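You operate a simulated robot arm through the tools that you are given. There is no shell and no other tool. Be economical: measure what you need, move in short steps, check, and stop when the job is done.

You are at the controls of a simulated robot arm. One attempt, no reset.

TASK
Put the orange cable coil from the green top on the wooden top. Fetch the wheel valve and set it on the wooden top. Take the green probe from the steel top and leave it in the black tub. Open the drawer one, take the cable gland on the steel top and put it away in the inside of the drawer one, then shut the one. Stack the carton marked "three" from the steel top on top of the carton labelled "ONE". Count the mandrels on the green top, then put as many of the rubbing blocks from the green top on the wooden top. Press the reset button two times. Close the stub cover. Take the sanding block and put it on the trolley end. Open the cart drawer two, fetch the thin shim from the inside of the cart drawer two and set it on the silver blank on the top of cart two, then shut the two. Take the lube brush and leave it in the inside of the green tray. The order is free. Set down upright: cable gland, rubbing block, sanding block.

It is judged by the outcome, as a careful person would: the job done as asked, and still so three seconds after it is handed in. It fails if anything else is knocked over, pushed out of place, dropped, spilled or broken. Lids that push on must go on centred and level and be pressed home; caps that screw on are set level and turned clockwise until they are tight.

THE ROBOT
A 6-joint arm with a fingered hand on a trunk, on a base that drives. Base frame: it is fixed to the floor where the robot stands at the start and does not move with it; the origin is under the middle of the robot, x ahead of it, y to its left, z up. Lengths are in m, angles in rad, forces in N, time in s.
With the tool pointing down near the work surface it reaches from about 0.16 to 0.34 m from the robot's upright axis, wherever it stands. Its first joint turns from -2.897 to 2.897 rad. Places, roughly: black tub (16x13x6 cm) [2.2, 8, 0.9]; blank [-7.75, 4.25, 0.75]; cable gland (4x4x5 cm) [2.1, 8.4, 0.9]; cart drawer two [-7.8, 4.2, 0.5]; carton [2, 8.25, 1]; drawer one [-4, 10.4, 0.7]; inside of the drawer one [-4, 10.5, 0.7]; inside of the green tray [2.9, 10.9, 0.8]; lube brush (3x3x13 cm) [2.1, 9.9, 0.8]; mandrel (4x4x9 cm) [0.4, -0.3, 0.8]; probe [2.25, 8.25, 1]; reset button [0.1, -2.1, 0.8]; rubbing block (6x4x5 cm) [0.4, -0.5, 0.8]; sanding block (9x5x6 cm) [-5.2, 2.9, 0.3]; stub cover [3.3, -2.3, 0.9]; thin shim [-7.75, 4.25, 0.5]; trolley end [-4.8, 2.3, 0.2]; wheel valve (32x6x8 cm) [0.8, -0.7, 0.8]; wooden top [4.3, 1.4, 0.8]. Payload 2.3 kg.
The TCP is the grasp point between the finger pads, 0.022 m short of the fingertips. In the tool frame z runs along the fingers and y along their closing line. The gripper opens to 0.112 m. The gripper's body begins 0.06 m behind the TCP. The gripper is a hand of 3 fingers: y runs from the thumb to the fingers, the wrist lies at [0, 0, -0.218] in the tool frame, and closing takes about 1.5 s.
Orientation is that of the tool frame in the base frame, as a unit quaternion [x, y, z, w]. With the fingers straight down and closing along the base's y, the tool's x points along the base's -x, its y along +y and its z along -z.

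THE INTERFACE
- The arm moves only by the tool send_rows. Its argument "plan" is a list of rows, each a list of 3 entries, a list of its own where there are three numbers: the shift along the tool's x, y, z in units of 150 mm (1.0 is 150 mm), then the turn, a rotation vector about the tool's x, y, z in units of 120 degrees (1.0 is 120 degrees), then the finger opening in m, from 0 to 0.112. In form: [[[tx, ty, tz], [ax, ay, az], hand], ...]. A call has 1 to 20 rows; each row is the pose to reach, as a shift and turn from the pose commanded when the call began, along the tool's axes at that moment. A call with a number of a shift or a turn outside -1 to 1 is refused whole. Each row takes 0.2 s and may step no farther than 0.05 m and 0.15 rad from the row before; otherwise, or with a gripper value out of range, the whole call is refused. A pose out of reach is approached as far as the arm can. The call stops where the force on the tool passes 40 N (or 10 N more than at its start, if that is more) or the arm is blocked; 0.2 s more then pass. The fingers move at their own pace (about 0.072 m/s each) and stop on an object; they squeeze with about 26 N. The grip force told is the motor's: it shows also when the fingers shut on nothing. Time passes only in rows, and 0.2 s behind the last, so rows that repeat a pose let the fingers close. It gives the time, the measured TCP pose, the force on the tool (base axes), the opening and the grip force at its end, in the units of the frame above (readings bear some noise), with the torque about the TCP (base axes, N m) and any sound that the robot's microphone picked up.
- Cameras (640 x 400 px; columns grow to the right, rows downward): "scene" is now at [-0.0049, 0.0937, 1.5634]; the picture's right is [-0.66, -0.75, 0.00], its down [-0.61, 0.53, -0.58] and it looks along [0.44, -0.38, -0.81] (base axes); focal length 296 px, centre (320, 200). "wrist" rides on the gripper at [0.066, 0.003, -0.081] in the tool frame; the picture's right is [-0.05, 1.00, 0.00], its down [-0.77, -0.04, -0.64] and it looks along [-0.63, -0.03, 0.77] (tool axes); focal length 275 px, centre (320, 200). There is no depth. A picture from a camera that has moved, and an enlarged one, comes with that camera's place and axes in the base frame and with its lens.
- snapshot(camera): a new picture of that camera. No time passes.
- slide_trunk(by): slides the trunk up (or, below 0, down) by that many m; the arm and the scene camera ride with it, the base frame stays. It gives what a move gives, with no picture.
- drive_base(legs): drives the robot by 1 to 6 legs, each [ahead, left, turn to the left] in m, m and rad, along the robot's own axes; the way and the turn of a leg run together, so that a leg with both is an arc; at most 1.5 m and 3.142 rad a leg. The arm and the cameras ride along, it lands a little off, and it stops where it bumps. It gives what a move gives.
- hand_shape(shape): the hand has 3 fingers and takes this shape, open, in about a second: jaw (thumb against the fingers, like two jaws); tri (thumb and two fingers); tip (a fingertip pinch); poke (one finger out to press); point (the index stretched); flat (the hand flat); cup (the hand cupped); fist (a fist). The gripper value then closes the fingers along that shape, each until it touches; the sizes above hold for jaw. It gives what a move gives, with no picture.
- head_to(pan, tilt): turns the head with the scene camera to pan (to the left, within 2.705 rad either way) and tilt (down, from -0.506 to 1.204), counted from straight ahead of the robot. It gives what a move gives.
- close_up(camera, box): a new picture of the part [left, top, right, bottom] of that camera's present view, enlarged. No time passes.
- sign_off(): hands the job in; it is judged then, once.

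Go step by step. Nothing tells you exact positions but the pictures and the camera data: compare them with the known pose of the tool, close in by small moves and look again before you grip or let go. The budget is 588 turns and 360 pictures, counting those below and the enlarged ones. Unless the task says otherwise, let go and move clear before handing in.

The tools are called after "Emit:" as a command line: name --argument value ..., lists and objects as JSON in quotes. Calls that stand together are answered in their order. send_rows: Moves the arm, as the interface text tells. Its arguments: {"type":"object","properties":{"plan":{"type":"array"}},"required":["plan"]} The other tools are called the same way: slide_trunk (by) slides the trunk up or down; hand_shape (shape) gives the hand a shape; drive_base (legs) drives the base; head_to (pan, tilt) turns the head that bears the scene camera; snapshot (camera) takes a picture; close_up (camera, box) takes an enlarged picture of a part of a camera's view; sign_off () hands the job in.

At the start:

```text
time: 0.0
tcp_pos: [0.2314, -0.1644, 1.041]
tool_rot: [0.0, 1.0, 0.0, 0.001]
ft_force: [0.0, -0.1, -0.1]
torque: [0.02, -0.01, 0.05]
gripper_width: 0.112
finger_force: 0.0
shape: jaw
trunk travel left (down, up): [-0.5, 0.09]
robot x, y, heading: [0.0, -0.0011, -0.003]
head pan, tilt: [-0.716, 0.951]
```

scene: 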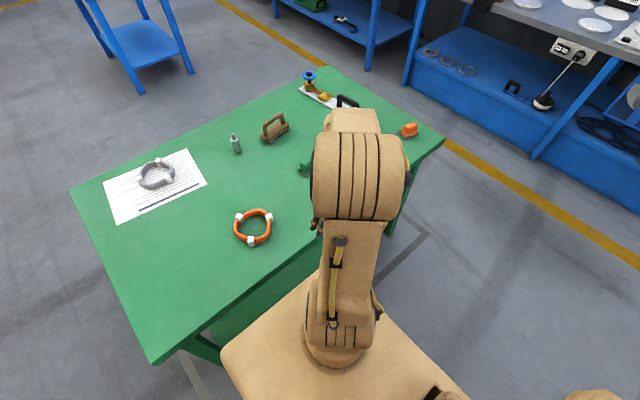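
wrist: 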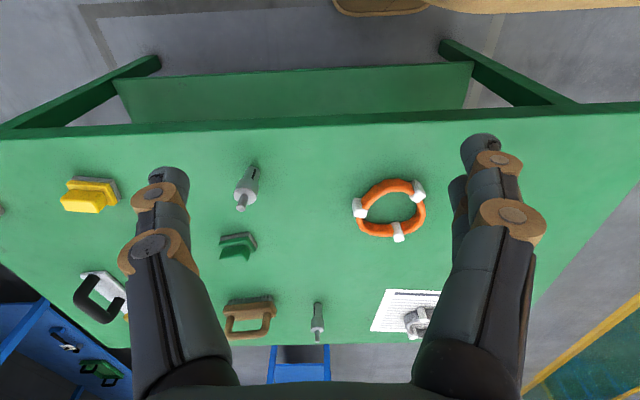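

I see the green top with the coil, several mandrel-like items and blocks. I look closer first to identify them.

Emit:
close_up --camera "wrist" --box '[0, 130, 360, 355]'

Emit:
close_up --camera "scene" --box '[200, 50, 460, 212]'

Emit:
head_to --pan -0.3 --tilt 0.8

Emit:
snapshot --camera "scene"

Emit:
head_to --pan -1.3 --tilt 0.8

Emit:
snapshot --camera "scene"

```text
1.78 times, centred on (180, 242) of wrist
camera zoom: at [0.1638, -0.162, 1.1229], right [0.05, 1.0, 0.0], down [0.77, -0.04, 0.64], along [0.64, -0.03, -0.77], focal length 489 px, centre (569, 124)
```

zoom: 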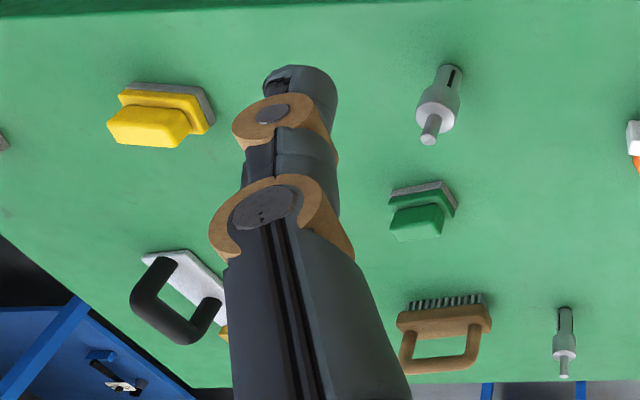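

```text
2.46 times, centred on (330, 131) of scene
camera zoom: at [-0.0049, 0.0937, 1.5634], right [-0.66, -0.75, 0.0], down [-0.61, 0.53, -0.58], along [0.44, -0.38, -0.81], focal length 728 px, centre (295, 370)
```

zoom: 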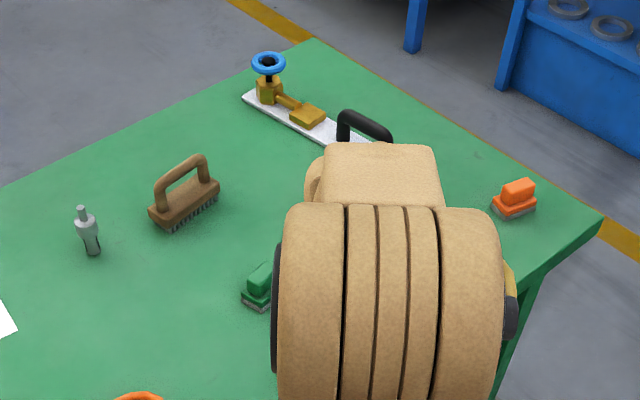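

```text
time: 0.9
tcp_pos: [0.2304, -0.1647, 1.0423]
tool_rot: [0.0, 1.0, 0.0, 0.0]
ft_force: [-0.5, 0.5, 0.0]
torque: [-0.03, -0.02, -0.01]
gripper_width: 0.112
finger_force: 0.0
shape: jaw
trunk travel left (down, up): [-0.5, 0.09]
robot x, y, heading: [0.0012, -0.0012, -0.002]
head pan, tilt: [-0.3, 0.799]
```

```text
355 pictures are left
camera scene: at [0.0173, 0.1174, 1.575], right [-0.3, -0.95, 0.0], down [-0.68, 0.21, -0.7], along [0.67, -0.21, -0.72], focal length 296 px, centre (320, 200)
```

scene: 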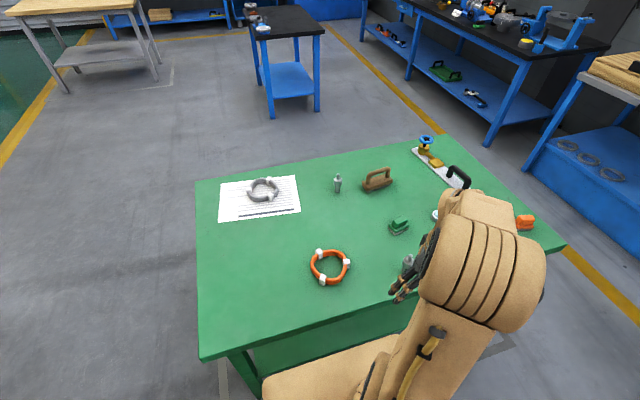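

```text
time: 2.1
tcp_pos: [0.2316, -0.1653, 1.0421]
tool_rot: [0.0, 1.0, 0.0, 0.001]
ft_force: [-0.1, 0.6, -0.2]
torque: [0.0, -0.02, 0.02]
gripper_width: 0.1119
finger_force: 0.1
shape: jaw
trunk travel left (down, up): [-0.5, 0.09]
robot x, y, heading: [-0.0019, -0.0001, -0.001]
head pan, tilt: [-1.3, 0.799]
```

```text
354 pictures are left
camera scene: at [-0.038, 0.0637, 1.575], right [-0.96, -0.27, 0.0], down [-0.19, 0.69, -0.7], along [0.19, -0.67, -0.72], focal length 296 px, centre (320, 200)
```

scene: 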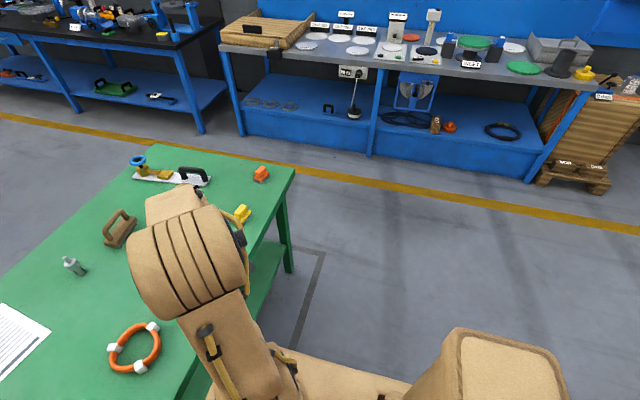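

I take the coil to be near (0.48,-0.06), two grey mandrels visible so far, and rubbing blocks (yellow, green, orange). I drive in toward the coil, then look.

Emit:
drive_base --legs '[[0.16, 0.03, 0]]'

Emit:
head_to --pan -0.3 --tilt 0.95

Emit:
snapshot --camera "scene"

Emit:
snapshot --camera "wrist"

```text
time: 3.6
tcp_pos: [0.3892, -0.1352, 1.0426]
tool_rot: [0.0, 1.0, -0.001, 0.0]
ft_force: [-0.6, 0.0, -0.6]
torque: [0.03, 0.02, 0.02]
gripper_width: 0.1117
finger_force: 0.2
shape: jaw
trunk travel left (down, up): [-0.5, 0.09]
robot x, y, heading: [0.1631, 0.0293, 0.007]
head pan, tilt: [-1.3, 0.799]
```

```text
time: 4.8
tcp_pos: [0.3887, -0.1349, 1.0414]
tool_rot: [0.0, 1.0, 0.0, 0.0]
ft_force: [-0.2, 0.2, -0.1]
torque: [0.01, -0.01, 0.01]
gripper_width: 0.1118
finger_force: 0.1
shape: jaw
trunk travel left (down, up): [-0.5, 0.09]
robot x, y, heading: [0.1594, 0.0273, -0.001]
head pan, tilt: [-0.3, 0.949]
```

```text
353 pictures are left
camera scene: at [0.1685, 0.1495, 1.5635], right [-0.3, -0.95, 0.0], down [-0.78, 0.24, -0.58], along [0.56, -0.17, -0.81], focal length 296 px, centre (320, 200)
```

scene: 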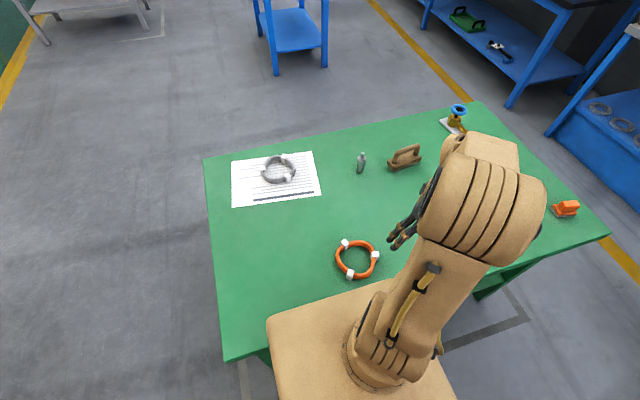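

```text
352 pictures are left
camera wrist: at [0.3224, -0.1324, 1.1229], right [0.05, 1.0, 0.0], down [0.77, -0.04, 0.64], along [0.64, -0.03, -0.77], focal length 275 px, centre (320, 200)
```

wrist: 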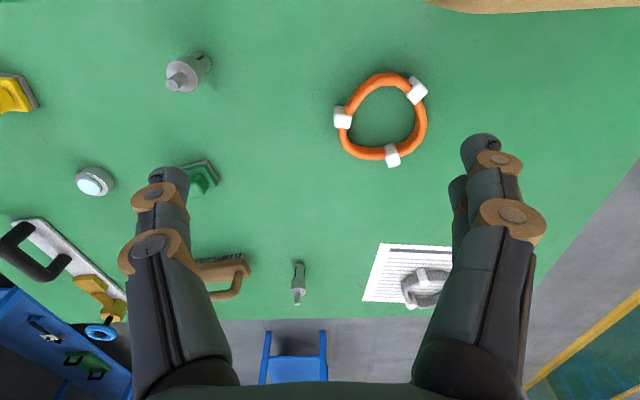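

The coil's near edge, free of ties, is around (0.428,-0.063). I turn the hand so that it closes along x and lower above it.

Emit:
send_rows --plan '[[[-0.022, 0.04, 0.078], [0, 0, -0.0625], 0.08], [[-0.043, 0.08, 0.157], [0, 0, -0.125], 0.08], [[-0.065, 0.12, 0.235], [0, 0, -0.1875], 0.08], [[-0.087, 0.16, 0.313], [0, 0, -0.25], 0.08], [[-0.108, 0.2, 0.392], [0, 0, -0.3125], 0.08], [[-0.13, 0.24, 0.47], [0, 0, -0.375], 0.08], [[-0.152, 0.28, 0.548], [0, 0, -0.4375], 0.08], [[-0.173, 0.32, 0.627], [0, 0, -0.5], 0.08], [[-0.195, 0.36, 0.705], [0, 0, -0.5625], 0.08], [[-0.217, 0.4, 0.783], [0, 0, -0.625], 0.08], [[-0.238, 0.44, 0.862], [0, 0, -0.6875], 0.08], [[-0.26, 0.48, 0.94], [0, 0, -0.75], 0.08]]'

Emit:
snapshot --camera "wrist"

Emit:
snapshot --camera "scene"

```text
time: 7.4
tcp_pos: [0.4077, -0.0517, 0.8763]
tool_rot: [0.708, -0.706, 0.008, 0.003]
ft_force: [0.5, -0.4, 0.7]
torque: [0.0, -0.02, 0.0]
gripper_width: 0.0805
finger_force: 0.1
shape: jaw
out of reach, approached as far as the arm can: row 6, 7, 8, 9, 10, 11, 12
trunk travel left (down, up): [-0.5, 0.09]
robot x, y, heading: [0.1584, 0.0299, -0.003]
head pan, tilt: [-0.3, 0.949]
```

```text
351 pictures are left
camera wrist: at [0.4038, -0.1162, 0.9581], right [-1.0, 0.04, -0.01], down [0.03, 0.78, 0.62], along [0.03, 0.62, -0.78], focal length 275 px, centre (320, 200)
```

wrist: 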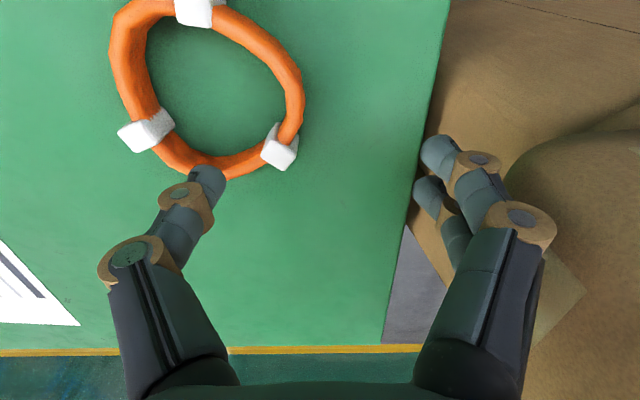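

```text
350 pictures are left
camera scene: at [0.1687, 0.1497, 1.5635], right [-0.3, -0.96, 0.0], down [-0.78, 0.24, -0.58], along [0.56, -0.17, -0.81], focal length 296 px, centre (320, 200)
```

scene: 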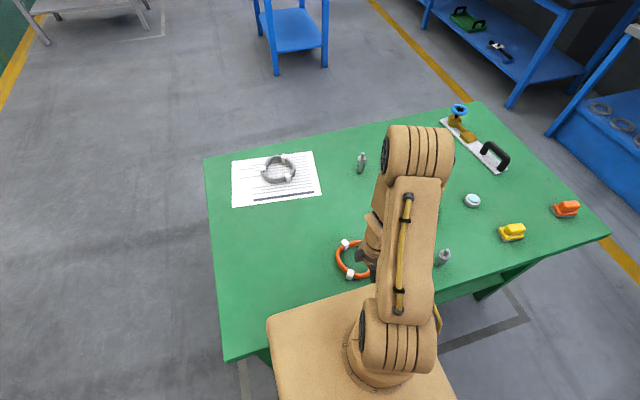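

The hand is about over the near edge but short of the aim. I check how the commanded pose behaves with a hold row.

Emit:
send_rows --plan '[[[0, 0, 0], [0, 0, 0], 0.08]]'

```text
time: 7.8
tcp_pos: [0.4081, -0.0519, 0.8752]
tool_rot: [0.708, -0.707, 0.007, 0.002]
ft_force: [0.2, -0.9, 0.6]
torque: [-0.01, 0.0, 0.03]
gripper_width: 0.0802
finger_force: 0.0
shape: jaw
trunk travel left (down, up): [-0.5, 0.09]
robot x, y, heading: [0.1612, 0.0289, 0.0]
head pan, tilt: [-0.3, 0.949]
```

I nudge toward the aim point to see whether reach allows it.

Emit:
send_rows --plan '[[[0.04, -0.07, 0.1], [0, 0, 0], 0.08], [[0.08, -0.14, 0.2], [0, 0, 0], 0.08]]'

```text
time: 8.4
tcp_pos: [0.4266, -0.0623, 0.8423]
tool_rot: [-0.707, 0.707, -0.005, -0.001]
ft_force: [0.0, -0.4, 0.5]
torque: [-0.01, 0.01, 0.04]
gripper_width: 0.0802
finger_force: 0.1
shape: jaw
out of reach, approached as far as the arm can: row 1, 2
trunk travel left (down, up): [-0.5, 0.09]
robot x, y, heading: [0.1548, 0.03, -0.002]
head pan, tilt: [-0.3, 0.949]
```

The hand follows. I check alignment over the ring.

Emit:
snapshot --camera "wrist"

```text
349 pictures are left
camera wrist: at [0.4227, -0.128, 0.925], right [-1.0, 0.05, 0.0], down [0.03, 0.78, 0.63], along [0.03, 0.63, -0.78], focal length 275 px, centre (320, 200)
```

wrist: 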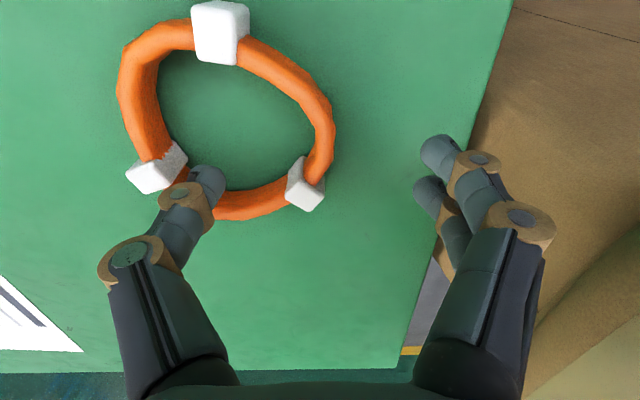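

The ring's near tube lies right under the TCP. I go down.

Emit:
send_rows --plan '[[[0, 0, 0.1], [0, 0, 0], 0.08], [[0, 0, 0.2], [0, 0, 0], 0.08], [[0, 0, 0.3], [0, 0, 0], 0.08], [[0, 0, 0.36], [0, 0, 0], 0.08]]'

Emit:
snapshot --camera "wrist"

```text
time: 9.4
tcp_pos: [0.4396, -0.0678, 0.7958]
tool_rot: [0.707, -0.707, -0.004, -0.002]
ft_force: [-0.2, -0.3, -0.5]
torque: [-0.01, 0.0, 0.02]
gripper_width: 0.08
finger_force: 0.2
shape: jaw
out of reach, approached as far as the arm can: row 2, 3, 4
trunk travel left (down, up): [-0.5, 0.09]
robot x, y, heading: [0.1564, 0.0296, -0.001]
head pan, tilt: [-0.3, 0.949]
```

```text
348 pictures are left
camera wrist: at [0.4365, -0.134, 0.8765], right [-1.0, 0.05, 0.0], down [0.04, 0.77, 0.64], along [0.03, 0.64, -0.77], focal length 275 px, centre (320, 200)
```

wrist: 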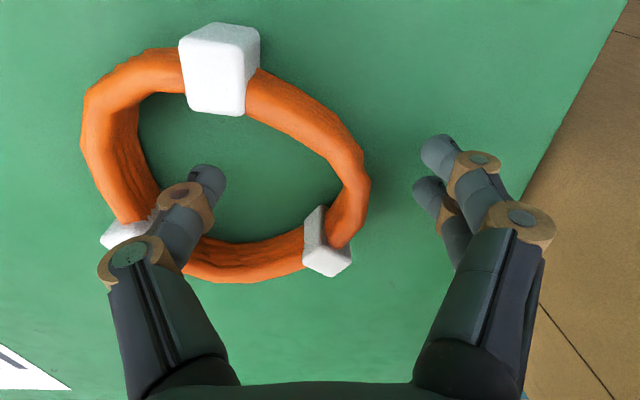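

The wrist seems to be at a joint limit with this turn. I rise and turn the hand the other way round.

Emit:
send_rows --plan '[[[0, 0, -0.15], [0, 0, 0], 0.08], [[0, 0, -0.3], [0, 0, 0], 0.08], [[0, 0, -0.45], [0, 0, 0.07], 0.08], [[0, 0, -0.5], [0, 0, 0.14], 0.08], [[0, 0, -0.5], [0, 0, 0.21], 0.08], [[0, 0, -0.5], [0, 0, 0.28], 0.08], [[0, 0, -0.5], [0, 0, 0.35], 0.08], [[0, 0, -0.5], [0, 0, 0.42], 0.08], [[0, 0, -0.5], [0, 0, 0.49], 0.08], [[0, 0, -0.5], [0, 0, 0.56], 0.08], [[0, 0, -0.5], [0, 0, 0.63], 0.08], [[0, 0, -0.5], [0, 0, 0.69], 0.08], [[0, 0, -0.5], [0, 0, 0.75], 0.08]]'

Emit:
send_rows --plan '[[[0, 0, 0], [0, 0, 0.07], 0.08], [[0, 0, 0], [0, 0, 0.14], 0.08], [[0, 0, 0], [0, 0, 0.21], 0.08], [[0, 0, 0], [0, 0, 0.28], 0.08], [[0, 0, 0], [0, 0, 0.35], 0.08], [[0, 0, 0], [0, 0, 0.42], 0.08], [[0, 0, 0], [0, 0, 0.49], 0.08], [[0, 0, 0], [0, 0, 0.56], 0.08], [[0, 0, 0], [0, 0, 0.63], 0.08], [[0, 0, 0], [0, 0, 0.69], 0.08], [[0, 0, 0], [0, 0, 0.75], 0.08]]'

```text
time: 12.2
tcp_pos: [0.4398, -0.0668, 0.8699]
tool_rot: [0.001, 1.0, -0.001, 0.001]
ft_force: [0.3, 0.2, 0.1]
torque: [0.0, 0.0, 0.02]
gripper_width: 0.0801
finger_force: 0.0
shape: jaw
out of reach, approached as far as the arm can: row 2, 3, 4, 5
trunk travel left (down, up): [-0.5, 0.09]
robot x, y, heading: [0.1586, 0.0306, -0.002]
head pan, tilt: [-0.3, 0.949]
```

```text
time: 14.6
tcp_pos: [0.4392, -0.0662, 0.8712]
tool_rot: [0.708, 0.706, 0.0, 0.0]
ft_force: [0.0, 0.5, -0.2]
torque: [0.01, 0.0, -0.01]
gripper_width: 0.0802
finger_force: 0.0
shape: jaw
trunk travel left (down, up): [-0.5, 0.09]
robot x, y, heading: [0.1555, 0.0324, -0.002]
head pan, tilt: [-0.3, 0.949]
```

The other turn is in reach. I go down over the ring's near tube.

Emit:
send_rows --plan '[[[0.01, -0.04, 0.1], [0, 0, 0], 0.08], [[0.02, -0.073, 0.2], [0, 0, 0], 0.08], [[0.02, -0.073, 0.3], [0, 0, 0], 0.08]]'

Emit:
snapshot --camera "wrist"

```text
time: 15.4
tcp_pos: [0.4283, -0.0628, 0.8251]
tool_rot: [0.707, 0.708, 0.0, 0.0]
ft_force: [0.1, 0.0, 0.3]
torque: [-0.01, -0.02, 0.05]
gripper_width: 0.0801
finger_force: 0.1
shape: jaw
trunk travel left (down, up): [-0.5, 0.09]
robot x, y, heading: [0.1558, 0.0313, 0.0]
head pan, tilt: [-0.3, 0.949]
```

```text
347 pictures are left
camera wrist: at [0.4314, 0.0023, 0.9066], right [1.0, -0.05, 0.0], down [-0.04, -0.77, 0.64], along [-0.03, -0.64, -0.77], focal length 275 px, centre (320, 200)
```

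wrist: 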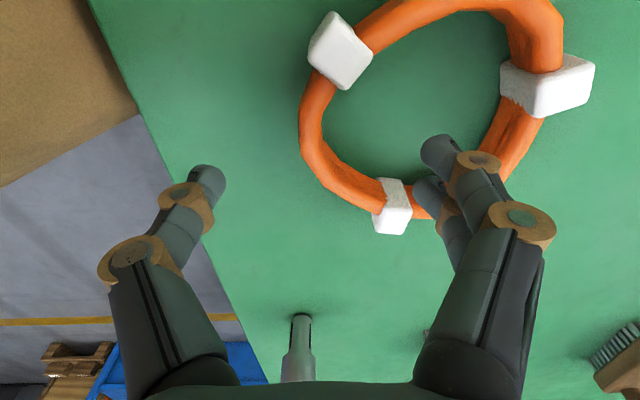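

Aligned; descending and closing.

Emit:
send_rows --plan '[[[-0.02, -0.02, 0.1], [0, 0, 0], 0.08], [[-0.02, -0.02, 0.2], [0, 0, 0], 0.08], [[-0.02, -0.02, 0.25], [0, 0, 0], 0.08], [[-0.02, -0.02, 0.28], [0, 0, 0], 0.08]]'

Emit:
snapshot --camera "wrist"

```text
time: 16.4
tcp_pos: [0.4265, -0.0668, 0.7834]
tool_rot: [0.708, 0.706, 0.0, 0.0]
ft_force: [0.5, 0.1, -0.5]
torque: [0.0, 0.01, 0.02]
gripper_width: 0.0802
finger_force: 0.0
shape: jaw
trunk travel left (down, up): [-0.5, 0.09]
robot x, y, heading: [0.161, 0.0271, -0.001]
head pan, tilt: [-0.3, 0.949]
```

```text
346 pictures are left
camera wrist: at [0.4286, -0.0009, 0.8647], right [1.0, -0.05, 0.0], down [-0.04, -0.77, 0.64], along [-0.03, -0.64, -0.77], focal length 275 px, centre (320, 200)
```

wrist: 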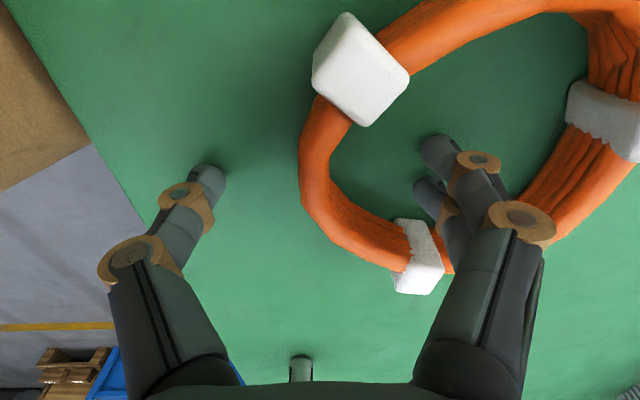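

The fingers straddle the tube; I close and wait.

Emit:
send_rows --plan '[[[0, 0, 0], [0, 0, 0], 0], [[0, 0, 0], [0, 0, 0], 0], [[0, 0, 0], [0, 0, 0], 0], [[0, 0, 0], [0, 0, 0], 0], [[0, 0, 0], [0, 0, 0], 0], [[0, 0, 0], [0, 0, 0], 0]]'

Emit:
send_rows --plan '[[[0, 0, -0.1], [0, 0, 0], 0], [[0, 0, -0.2], [0, 0, 0], 0], [[0, 0, -0.3], [0, 0, 0], 0], [[0, 0, -0.4], [0, 0, 0], 0], [[0, 0, -0.55], [0, 0, 0], 0], [[0, 0, -0.7], [0, 0, 0], 0]]'

Emit:
snapshot --camera "wrist"

```text
time: 17.8
tcp_pos: [0.4273, -0.0676, 0.7831]
tool_rot: [0.707, 0.707, 0.001, 0.0]
ft_force: [-0.1, -0.1, 0.4]
torque: [0.01, -0.04, 0.07]
gripper_width: 0.0137
finger_force: 25.9
shape: jaw
trunk travel left (down, up): [-0.5, 0.09]
robot x, y, heading: [0.1597, 0.0294, 0.003]
head pan, tilt: [-0.3, 0.949]
```

```text
time: 19.2
tcp_pos: [0.4246, -0.0671, 0.8893]
tool_rot: [0.707, 0.707, 0.001, 0.0]
ft_force: [0.0, 0.1, -1.4]
torque: [-0.02, 0.1, -0.05]
gripper_width: 0.0138
finger_force: 25.8
shape: jaw
trunk travel left (down, up): [-0.5, 0.09]
robot x, y, heading: [0.1595, 0.0293, -0.001]
head pan, tilt: [-0.3, 0.949]
```

```text
345 pictures are left
camera wrist: at [0.4279, -0.0011, 0.9703], right [1.0, -0.05, 0.0], down [-0.04, -0.77, 0.64], along [-0.03, -0.64, -0.77], focal length 275 px, centre (320, 200)
```

wrist: 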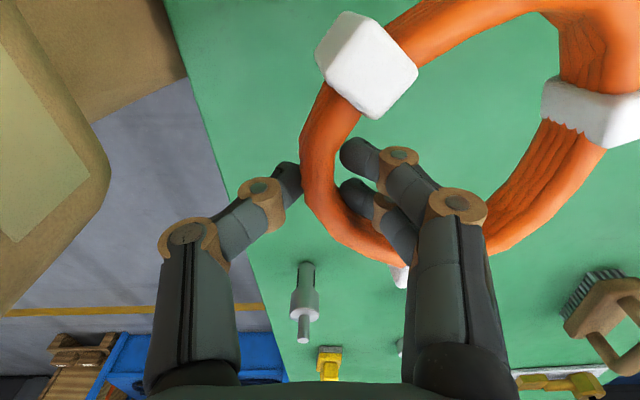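

The coil is held. I back off from the table and look toward the wooden top.

Emit:
drive_base --legs '[[-0.35, 0, 0]]'

Emit:
head_to --pan 0.3 --tilt 0.35

Emit:
snapshot --camera "scene"

```text
time: 21.5
tcp_pos: [0.077, -0.0682, 0.8893]
tool_rot: [0.707, 0.707, 0.001, 0.002]
ft_force: [0.7, -0.7, -2.2]
torque: [-0.03, 0.09, 0.0]
gripper_width: 0.0136
finger_force: 25.7
shape: jaw
trunk travel left (down, up): [-0.5, 0.09]
robot x, y, heading: [-0.1871, 0.031, 0.003]
head pan, tilt: [-0.3, 0.949]
```

```text
time: 22.5
tcp_pos: [0.0766, -0.0668, 0.8895]
tool_rot: [0.708, 0.706, 0.0, -0.001]
ft_force: [0.0, -0.5, -2.2]
torque: [0.01, 0.11, -0.03]
gripper_width: 0.0139
finger_force: 25.4
shape: jaw
trunk travel left (down, up): [-0.5, 0.09]
robot x, y, heading: [-0.1902, 0.0246, -0.004]
head pan, tilt: [0.3, 0.351]
```

```text
344 pictures are left
camera scene: at [-0.16, 0.1985, 1.6146], right [0.29, -0.96, 0.0], down [-0.33, -0.1, -0.94], along [0.9, 0.28, -0.34], focal length 296 px, centre (320, 200)
```

scene: 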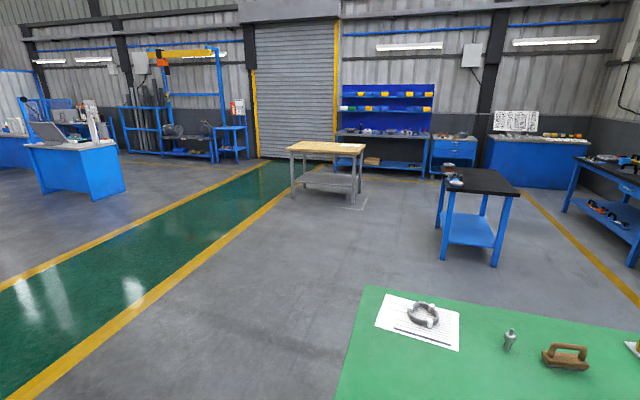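

The way is free. I drive left of the green table and on towards the wooden top.

Emit:
drive_base --legs '[[0, 0.9, 0], [1.3, 0.45, 0], [1.3, 0, 0], [0.9, 0, 0]]'

Emit:
head_to --pan 0 --tilt 0.7

Emit:
snapshot --camera "scene"

```text
time: 44.2
tcp_pos: [3.5816, 1.3125, 0.8891]
tool_rot: [0.701, 0.713, -0.001, 0.0]
ft_force: [-0.4, 0.1, -2.9]
torque: [0.0, 0.12, 0.04]
gripper_width: 0.0137
finger_force: 25.6
shape: jaw
trunk travel left (down, up): [-0.5, 0.09]
robot x, y, heading: [3.3117, 1.4035, 0.018]
head pan, tilt: [0.3, 0.351]
```

```text
time: 45.0
tcp_pos: [3.5806, 1.3139, 0.8889]
tool_rot: [0.701, 0.713, 0.001, 0.0]
ft_force: [-0.9, 0.0, -2.7]
torque: [-0.03, 0.16, 0.03]
gripper_width: 0.0139
finger_force: 26.1
shape: jaw
trunk travel left (down, up): [-0.5, 0.09]
robot x, y, heading: [3.3092, 1.4059, 0.017]
head pan, tilt: [0.0, 0.7]
```

```text
343 pictures are left
camera scene: at [3.3353, 1.5482, 1.5833], right [0.02, -1.0, 0.0], down [-0.64, -0.01, -0.77], along [0.77, 0.01, -0.64], focal length 296 px, centre (320, 200)
```

scene: 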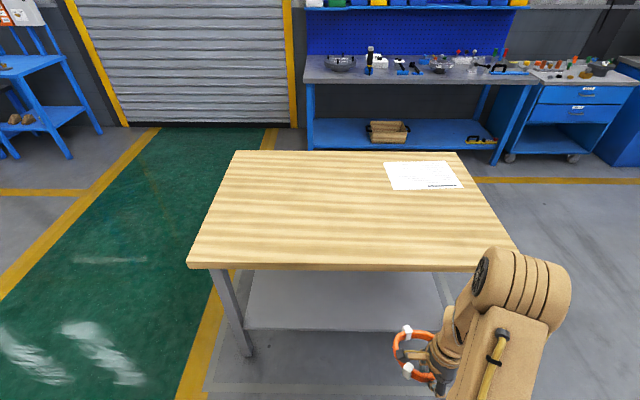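

Wooden top's near edge is at about x=3.95. I raise a little and drive so the coil is over the top's left part.

Emit:
slide_trunk --by 0.06

Emit:
drive_base --legs '[[0, 0.4, -0.017], [0.43, 0, 0]]'

Emit:
head_to --pan -0.2 --tilt 1.0

Emit:
snapshot --camera "scene"

Emit:
snapshot --camera "wrist"

```text
time: 46.0
tcp_pos: [3.5806, 1.3145, 0.9486]
tool_rot: [0.7, 0.714, 0.0, 0.0]
ft_force: [0.4, -0.1, -1.7]
torque: [0.0, 0.13, 0.03]
gripper_width: 0.0134
finger_force: 25.8
shape: jaw
trunk travel left (down, up): [-0.56, 0.03]
robot x, y, heading: [3.3157, 1.4072, 0.014]
head pan, tilt: [0.0, 0.7]
```

```text
time: 50.7
tcp_pos: [4.0067, 1.7135, 0.9491]
tool_rot: [0.706, 0.708, 0.001, 0.0]
ft_force: [1.4, -0.8, -2.1]
torque: [-0.01, 0.11, -0.04]
gripper_width: 0.0138
finger_force: 26.2
shape: jaw
trunk travel left (down, up): [-0.56, 0.03]
robot x, y, heading: [3.737, 1.8122, 0.006]
head pan, tilt: [0.0, 0.7]
```

```text
time: 51.5
tcp_pos: [4.0067, 1.712, 0.9486]
tool_rot: [0.706, 0.708, 0.0, 0.0]
ft_force: [0.7, 0.2, -1.7]
torque: [-0.03, 0.11, 0.02]
gripper_width: 0.0136
finger_force: 25.9
shape: jaw
trunk travel left (down, up): [-0.56, 0.03]
robot x, y, heading: [3.7408, 1.8128, -0.002]
head pan, tilt: [-0.201, 1.0]
```

```text
342 pictures are left
camera scene: at [3.7472, 1.9368, 1.6199], right [-0.2, -0.98, 0.0], down [-0.82, 0.17, -0.54], along [0.53, -0.11, -0.84], focal length 296 px, centre (320, 200)
```

scene: 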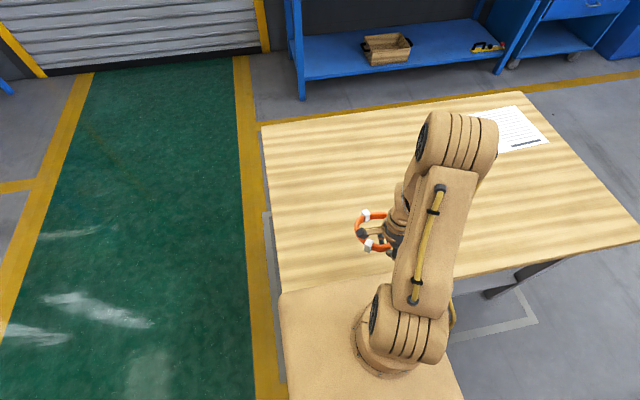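

```text
341 pictures are left
camera wrist: at [4.0083, 1.7791, 1.03], right [1.0, -0.04, 0.0], down [-0.03, -0.77, 0.64], along [-0.03, -0.64, -0.77], focal length 275 px, centre (320, 200)
```

wrist: 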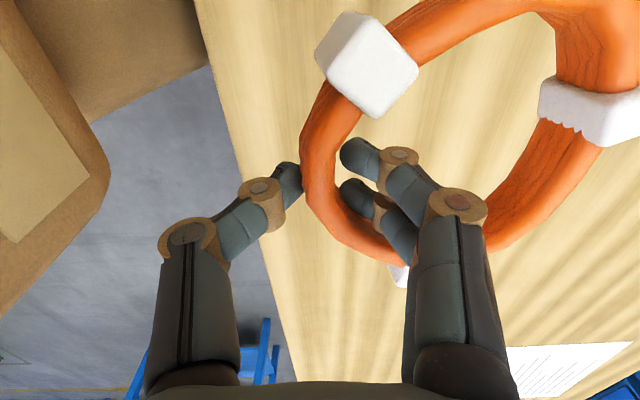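

The ring is over the top. I lower in stages, watching the force.

Emit:
send_rows --plan '[[[0, 0.1, 0.15], [0, 0, 0], 0], [[0, 0.2, 0.3], [0, 0, 0], 0], [[0, 0.2, 0.45], [0, 0, 0], 0], [[0, 0.2, 0.6], [0, 0, 0], 0], [[0, 0.2, 0.7], [0, 0, 0], 0]]'

Emit:
snapshot --camera "wrist"

```text
time: 52.7
tcp_pos: [4.0356, 1.7129, 0.8438]
tool_rot: [0.706, 0.708, 0.0, 0.002]
ft_force: [-0.4, 0.2, 0.6]
torque: [0.04, -0.09, 0.0]
gripper_width: 0.0138
finger_force: 26.0
shape: jaw
trunk travel left (down, up): [-0.56, 0.03]
robot x, y, heading: [3.7388, 1.8095, 0.004]
head pan, tilt: [-0.201, 1.0]
```

```text
340 pictures are left
camera wrist: at [4.0386, 1.7792, 0.9254], right [1.0, -0.04, 0.0], down [-0.03, -0.77, 0.64], along [-0.03, -0.64, -0.77], focal length 275 px, centre (320, 200)
```

wrist: 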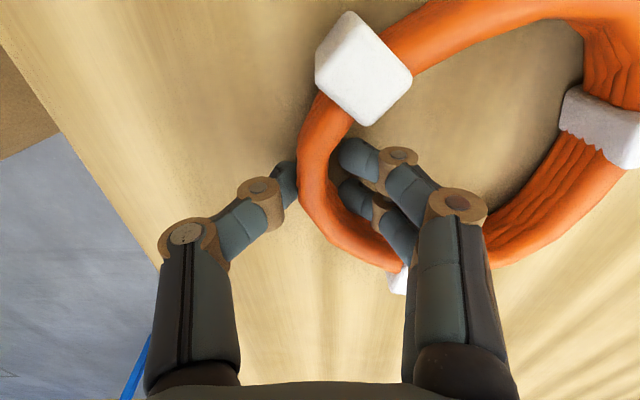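

The force suggests contact has just begun at TCP z 0.844. One small step more, then release.

Emit:
send_rows --plan '[[[0, 0, 0.02], [0, 0, 0], 0]]'

```text
time: 53.1
tcp_pos: [4.0364, 1.712, 0.8424]
tool_rot: [0.706, 0.709, 0.0, 0.002]
ft_force: [1.3, -0.7, 17.1]
torque: [0.06, -0.09, -0.05]
gripper_width: 0.0144
finger_force: 26.8
shape: jaw
trunk travel left (down, up): [-0.56, 0.03]
robot x, y, heading: [3.7404, 1.8106, 0.005]
head pan, tilt: [-0.201, 1.0]
```

Contact. I open and rise.

Emit:
send_rows --plan '[[[0, 0, -0.01], [0, 0, 0], 0.06], [[0, 0, -0.01], [0, 0, 0], 0.06], [[0, 0, -0.02], [0, 0, 0], 0.06], [[0, 0, -0.02], [0, 0, 0], 0.06], [[0, 0, -0.2], [0, 0, 0], 0.06], [[0, 0, -0.4], [0, 0, 0], 0.06], [[0, 0, -0.6], [0, 0, 0], 0.06]]'

Emit:
snapshot --camera "wrist"

```text
time: 54.7
tcp_pos: [4.0362, 1.7141, 0.931]
tool_rot: [0.705, 0.709, 0.0, 0.001]
ft_force: [0.3, 0.1, -0.5]
torque: [0.03, 0.01, -0.01]
gripper_width: 0.0595
finger_force: 0.2
shape: jaw
trunk travel left (down, up): [-0.56, 0.03]
robot x, y, heading: [3.7369, 1.8084, 0.004]
head pan, tilt: [-0.201, 1.0]
```

```text
339 pictures are left
camera wrist: at [4.0381, 1.7799, 1.0125], right [1.0, -0.04, 0.0], down [-0.03, -0.77, 0.64], along [-0.03, -0.64, -0.77], focal length 275 px, centre (320, 200)
```

wrist: 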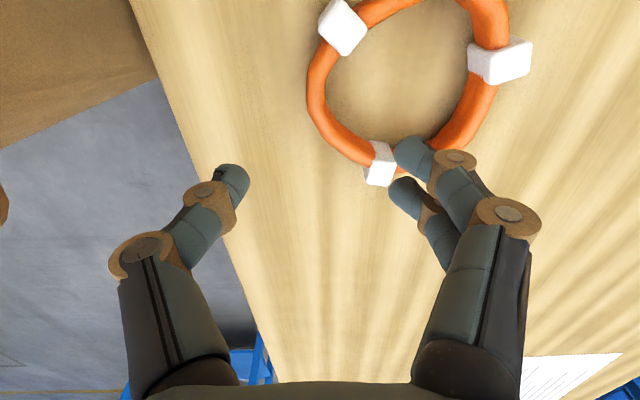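

The coil lies flat on the wooden top. I go back for the rubbing blocks at the front edge of the green top.

Emit:
drive_base --legs '[[-0.6, 0, 0], [-1.3, -0.5, 0], [-1.3, 0, 0], [-0.8, -0.2, 0], [0, -1.5, 0], [0.1, -0.15, 0]]'

Emit:
head_to --pan -0.1 --tilt 0.9

Emit:
snapshot --camera "scene"

Emit:
snapshot --camera "wrist"

```text
time: 82.9
tcp_pos: [0.1415, -0.6342, 0.9309]
tool_rot: [0.705, 0.709, 0.0, 0.001]
ft_force: [-0.3, 0.2, 0.1]
torque: [-0.01, -0.01, 0.01]
gripper_width: 0.0595
finger_force: 0.0
shape: jaw
trunk travel left (down, up): [-0.56, 0.03]
robot x, y, heading: [-0.157, -0.5386, 0.009]
head pan, tilt: [-0.201, 1.0]
```

```text
time: 83.6
tcp_pos: [0.1403, -0.6344, 0.9309]
tool_rot: [0.705, 0.709, 0.0, 0.0]
ft_force: [0.1, -0.9, -0.2]
torque: [-0.04, 0.0, 0.0]
gripper_width: 0.0592
finger_force: 0.0
shape: jaw
trunk travel left (down, up): [-0.56, 0.03]
robot x, y, heading: [-0.1603, -0.5433, 0.008]
head pan, tilt: [-0.099, 0.901]
```

```text
338 pictures are left
camera scene: at [-0.143, -0.4053, 1.6271], right [-0.09, -1.0, 0.0], down [-0.78, 0.07, -0.62], along [0.62, -0.06, -0.78], focal length 296 px, centre (320, 200)
```

scene: 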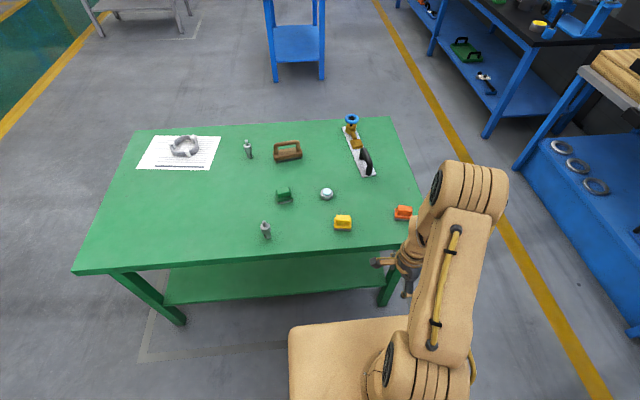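

```text
337 pictures are left
camera wrist: at [0.1425, -0.5677, 1.0121], right [1.0, -0.04, 0.0], down [-0.03, -0.77, 0.64], along [-0.02, -0.64, -0.77], focal length 275 px, centre (320, 200)
```

wrist: 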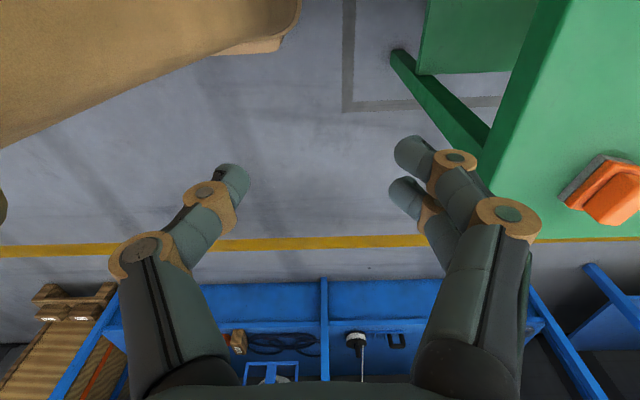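

I see two mandrels in full view; I check with an enlarged picture, and locate the blocks.

Emit:
close_up --camera "scene" --box '[220, 100, 430, 245]'

```text
2.76 times, centred on (325, 172) of scene
camera zoom: at [-0.143, -0.4053, 1.6271], right [-0.09, -1.0, 0.0], down [-0.78, 0.07, -0.62], along [0.62, -0.06, -0.78], focal length 816 px, centre (306, 276)
```

zoom: 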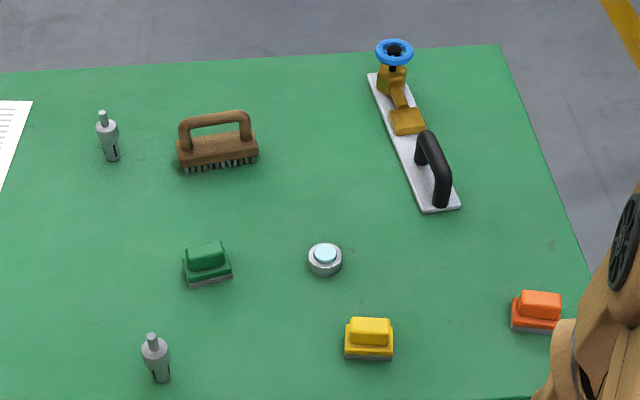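

Two mandrels, so two blocks: yellow and orange. I move in over the yellow one near (0.42,-0.54).

Emit:
drive_base --legs '[[0.295, 0.1, -0.008]]'

Emit:
send_rows --plan '[[[0, 0, 0.15], [0, 0, 0], 0.09], [[0, 0, 0.3], [0, 0, 0], 0.09]]'

Emit:
snapshot --camera "wrist"

```text
time: 85.7
tcp_pos: [0.4377, -0.5355, 0.9309]
tool_rot: [0.708, 0.706, -0.001, 0.0]
ft_force: [0.7, -0.8, -0.6]
torque: [0.06, 0.0, -0.01]
gripper_width: 0.0593
finger_force: 0.0
shape: jaw
trunk travel left (down, up): [-0.56, 0.03]
robot x, y, heading: [0.1399, -0.4365, -0.006]
head pan, tilt: [-0.099, 0.901]
```

```text
time: 86.3
tcp_pos: [0.4361, -0.5359, 0.8859]
tool_rot: [0.708, 0.706, 0.0, 0.001]
ft_force: [-0.3, -0.2, -0.5]
torque: [-0.01, -0.01, 0.0]
gripper_width: 0.0898
finger_force: 0.0
shape: jaw
trunk travel left (down, up): [-0.56, 0.03]
robot x, y, heading: [0.1369, -0.4408, -0.004]
head pan, tilt: [-0.099, 0.901]
```

```text
335 pictures are left
camera wrist: at [0.439, -0.4696, 0.9667], right [1.0, -0.05, 0.0], down [-0.04, -0.77, 0.64], along [-0.03, -0.64, -0.77], focal length 275 px, centre (320, 200)
```

wrist: 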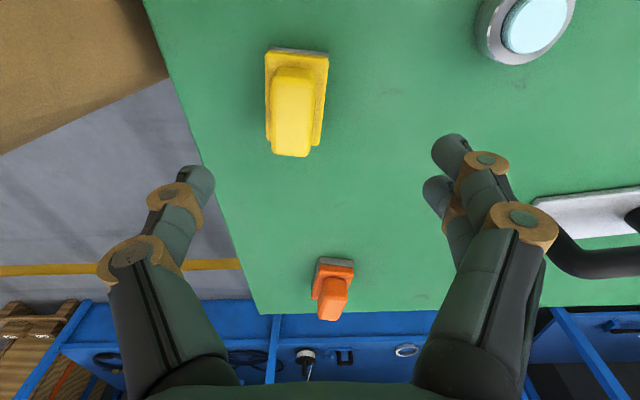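

Yellow block at (0.421,-0.533). I shift and lower onto it.

Emit:
send_rows --plan '[[[0.02, -0.1, 0.15], [0, 0, 0], 0.09], [[0.02, -0.1, 0.3], [0, 0, 0], 0.09], [[0.02, -0.1, 0.42], [0, 0, 0], 0.09]]'

Emit:
snapshot --camera "wrist"

```text
time: 87.1
tcp_pos: [0.4212, -0.5326, 0.8219]
tool_rot: [0.707, 0.707, 0.0, 0.0]
ft_force: [0.4, 0.7, 0.2]
torque: [0.01, -0.01, -0.01]
gripper_width: 0.09
finger_force: 0.1
shape: jaw
trunk travel left (down, up): [-0.56, 0.03]
robot x, y, heading: [0.1387, -0.4384, -0.005]
head pan, tilt: [-0.099, 0.901]
```

```text
334 pictures are left
camera wrist: at [0.4235, -0.4665, 0.9034], right [1.0, -0.05, 0.0], down [-0.04, -0.77, 0.64], along [-0.03, -0.64, -0.77], focal length 275 px, centre (320, 200)
```

wrist: 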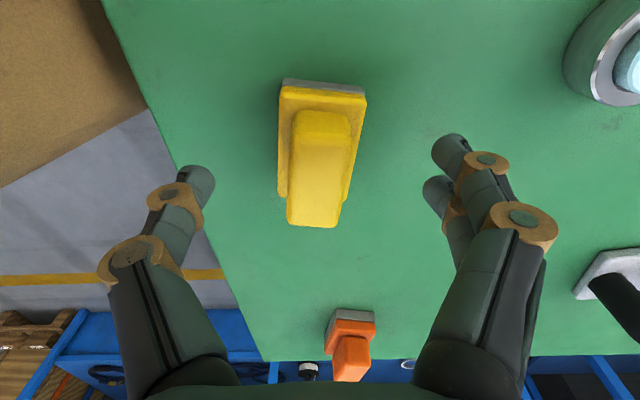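

Centred. I lower and grip.

Emit:
send_rows --plan '[[[0, 0, 0.12], [0, 0, 0], 0.09], [[0, 0, 0.22], [0, 0, 0], 0.09], [[0, 0, 0.22], [0, 0, 0], 0], [[0, 0, 0.22], [0, 0, 0], 0], [[0, 0, 0.22], [0, 0, 0], 0], [[0, 0, 0.22], [0, 0, 0], 0], [[0, 0, 0.22], [0, 0, 0], 0], [[0, 0, 0.22], [0, 0, 0], 0]]'

Emit:
send_rows --plan '[[[0, 0, -0.1], [0, 0, 0], 0], [[0, 0, -0.3], [0, 0, 0], 0], [[0, 0, -0.5], [0, 0, 0], 0], [[0, 0, -0.7], [0, 0, 0], 0]]'

Emit:
snapshot --camera "wrist"

```text
time: 88.9
tcp_pos: [0.4205, -0.5332, 0.7902]
tool_rot: [0.708, 0.707, 0.0, 0.0]
ft_force: [-1.1, 0.4, 0.0]
torque: [-0.03, 0.01, 0.02]
gripper_width: 0.0342
finger_force: 26.2
shape: jaw
trunk travel left (down, up): [-0.56, 0.03]
robot x, y, heading: [0.1369, -0.4374, -0.001]
head pan, tilt: [-0.099, 0.901]
```

```text
time: 89.9
tcp_pos: [0.4214, -0.5322, 0.8945]
tool_rot: [0.708, 0.706, 0.0, 0.0]
ft_force: [0.6, -0.2, -0.4]
torque: [0.0, 0.05, 0.0]
gripper_width: 0.034
finger_force: 25.8
shape: jaw
trunk travel left (down, up): [-0.56, 0.03]
robot x, y, heading: [0.1408, -0.4367, -0.002]
head pan, tilt: [-0.099, 0.901]
```

```text
333 pictures are left
camera wrist: at [0.4231, -0.466, 0.9767], right [1.0, -0.05, 0.0], down [-0.04, -0.77, 0.64], along [-0.03, -0.64, -0.77], focal length 275 px, centre (320, 200)
```

wrist: 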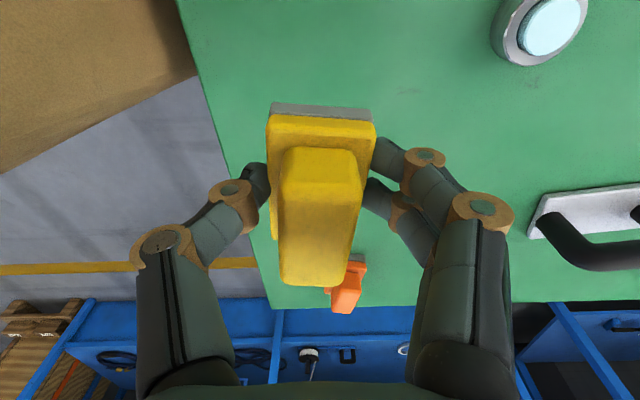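

Held. I drive it to the wooden top, middle of its near edge.

Emit:
drive_base --legs '[[-0.36, 0, 0], [0, 1.5, 0], [1.4, 0.34, 0], [1.4, 0, 0], [1.0, 0, 0]]'

```text
time: 117.4
tcp_pos: [3.8753, 1.324, 0.8955]
tool_rot: [0.707, 0.707, 0.0, 0.0]
ft_force: [0.3, -0.4, -1.3]
torque: [0.01, -0.01, -0.02]
gripper_width: 0.0341
finger_force: 25.4
shape: jaw
trunk travel left (down, up): [-0.56, 0.03]
robot x, y, heading: [3.5932, 1.4208, 0.001]
head pan, tilt: [-0.099, 0.901]
```

Emit:
drive_base --legs '[[0.16, 0, 0]]'

Emit:
send_rows --plan '[[[0, 0, 0.1], [0, 0, 0], 0], [[0, 0, 0.2], [0, 0, 0], 0], [[0, 0, 0.25], [0, 0, 0], 0], [[0, 0, 0.27], [0, 0, 0], 0]]'

Emit:
snapshot --camera "wrist"

```text
time: 118.8
tcp_pos: [4.0349, 1.3229, 0.8946]
tool_rot: [0.707, 0.707, 0.0, 0.0]
ft_force: [-0.1, 0.6, -0.4]
torque: [0.02, 0.03, -0.03]
gripper_width: 0.034
finger_force: 26.0
shape: jaw
trunk travel left (down, up): [-0.56, 0.03]
robot x, y, heading: [3.7526, 1.4183, 0.004]
head pan, tilt: [-0.099, 0.901]
```

```text
time: 119.8
tcp_pos: [4.0334, 1.3223, 0.8549]
tool_rot: [0.707, 0.707, 0.0, 0.001]
ft_force: [0.1, 0.3, -1.2]
torque: [0.03, 0.0, 0.02]
gripper_width: 0.0341
finger_force: 26.1
shape: jaw
trunk travel left (down, up): [-0.56, 0.03]
robot x, y, heading: [3.7527, 1.414, -0.004]
head pan, tilt: [-0.099, 0.901]
```

```text
332 pictures are left
camera wrist: at [4.0367, 1.3888, 0.9359], right [1.0, -0.05, 0.0], down [-0.04, -0.77, 0.64], along [-0.03, -0.64, -0.77], focal length 275 px, centre (320, 200)
```

wrist: 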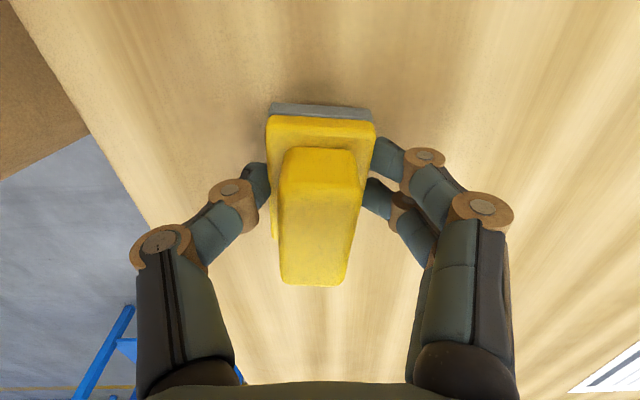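

Emit:
send_rows --plan '[[[0, 0, 0.015], [0, 0, 0], 0], [[0, 0, 0.025], [0, 0, 0], 0]]'

```text
time: 120.4
tcp_pos: [4.0343, 1.3222, 0.8504]
tool_rot: [0.708, 0.707, 0.0, 0.0]
ft_force: [0.0, 0.8, -0.7]
torque: [0.0, -0.01, -0.04]
gripper_width: 0.0342
finger_force: 26.0
shape: jaw
trunk travel left (down, up): [-0.56, 0.03]
robot x, y, heading: [3.7494, 1.4156, -0.001]
head pan, tilt: [-0.099, 0.901]
```

The block nearly touches; I go down by millimetres until contact.

Emit:
send_rows --plan '[[[0, 0, 0.01], [0, 0, 0], 0], [[0, 0, 0.018], [0, 0, 0], 0]]'

```text
time: 121.0
tcp_pos: [4.0335, 1.3223, 0.8489]
tool_rot: [0.708, 0.706, 0.0, 0.0]
ft_force: [0.2, -1.0, 8.3]
torque: [-0.02, -0.04, 0.03]
gripper_width: 0.0341
finger_force: 26.4
shape: jaw
trunk travel left (down, up): [-0.56, 0.03]
robot x, y, heading: [3.7554, 1.4174, -0.0]
head pan, tilt: [-0.099, 0.901]
```

Contact; release and rise, then back for the orange block.

Emit:
send_rows --plan '[[[0, 0, 0], [0, 0, 0], 0.08], [[0, 0, 0], [0, 0, 0], 0.08], [[0, 0, 0], [0, 0, 0], 0.08], [[0, 0, 0], [0, 0, 0], 0.08], [[0, 0, -0.2], [0, 0, 0], 0.08], [[0, 0, -0.4], [0, 0, 0], 0.08], [[0, 0, -0.55], [0, 0, 0], 0.09]]'

Emit:
snapshot --camera "wrist"

Emit:
drive_base --legs '[[-1.4, 0, 0], [-1.4, 0, 0], [-1.15, -0.34, 0], [0, -1.5, 0], [0.1, -0.2, 0]]'

Emit:
snapshot --camera "wrist"

```text
time: 122.6
tcp_pos: [4.0345, 1.3225, 0.931]
tool_rot: [0.708, 0.707, 0.001, 0.001]
ft_force: [-0.4, -0.1, 0.1]
torque: [0.02, 0.04, 0.0]
gripper_width: 0.0898
finger_force: 0.0
shape: jaw
trunk travel left (down, up): [-0.56, 0.03]
robot x, y, heading: [3.7502, 1.4148, -0.002]
head pan, tilt: [-0.099, 0.901]
```

```text
331 pictures are left
camera wrist: at [4.0357, 1.3892, 1.0122], right [1.0, -0.05, 0.0], down [-0.04, -0.77, 0.64], along [-0.03, -0.64, -0.77], focal length 275 px, centre (320, 200)
```

wrist: 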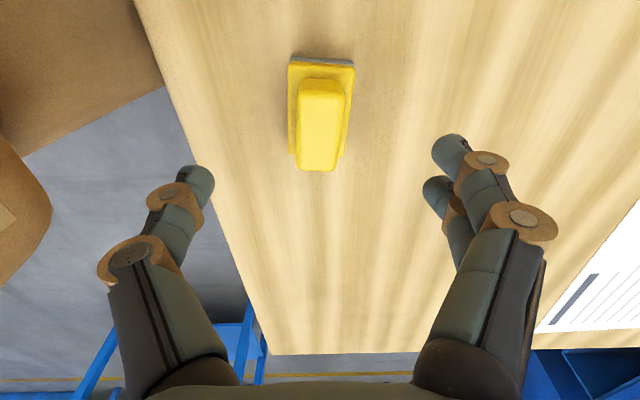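

```text
time: 150.1
tcp_pos: [0.2402, -0.762, 0.9307]
tool_rot: [0.702, 0.713, 0.0, 0.0]
ft_force: [0.0, -0.4, -0.1]
torque: [0.05, -0.04, -0.02]
gripper_width: 0.0895
finger_force: 0.0
shape: jaw
trunk travel left (down, up): [-0.56, 0.03]
robot x, y, heading: [-0.0425, -0.6713, 0.016]
head pan, tilt: [-0.099, 0.901]
```

```text
330 pictures are left
camera wrist: at [0.241, -0.695, 1.0118], right [1.0, -0.03, 0.0], down [-0.02, -0.77, 0.64], along [-0.02, -0.64, -0.77], focal length 275 px, centre (320, 200)
```

wrist: 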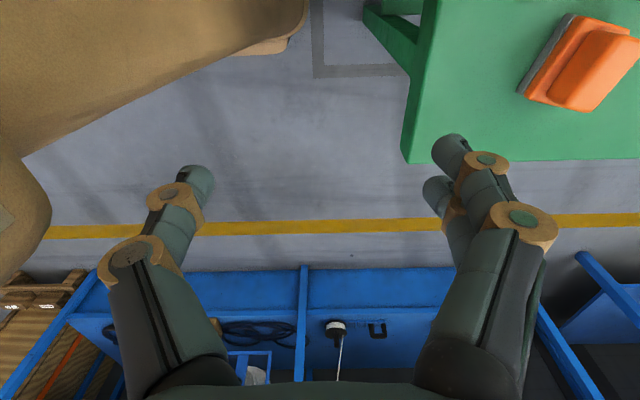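

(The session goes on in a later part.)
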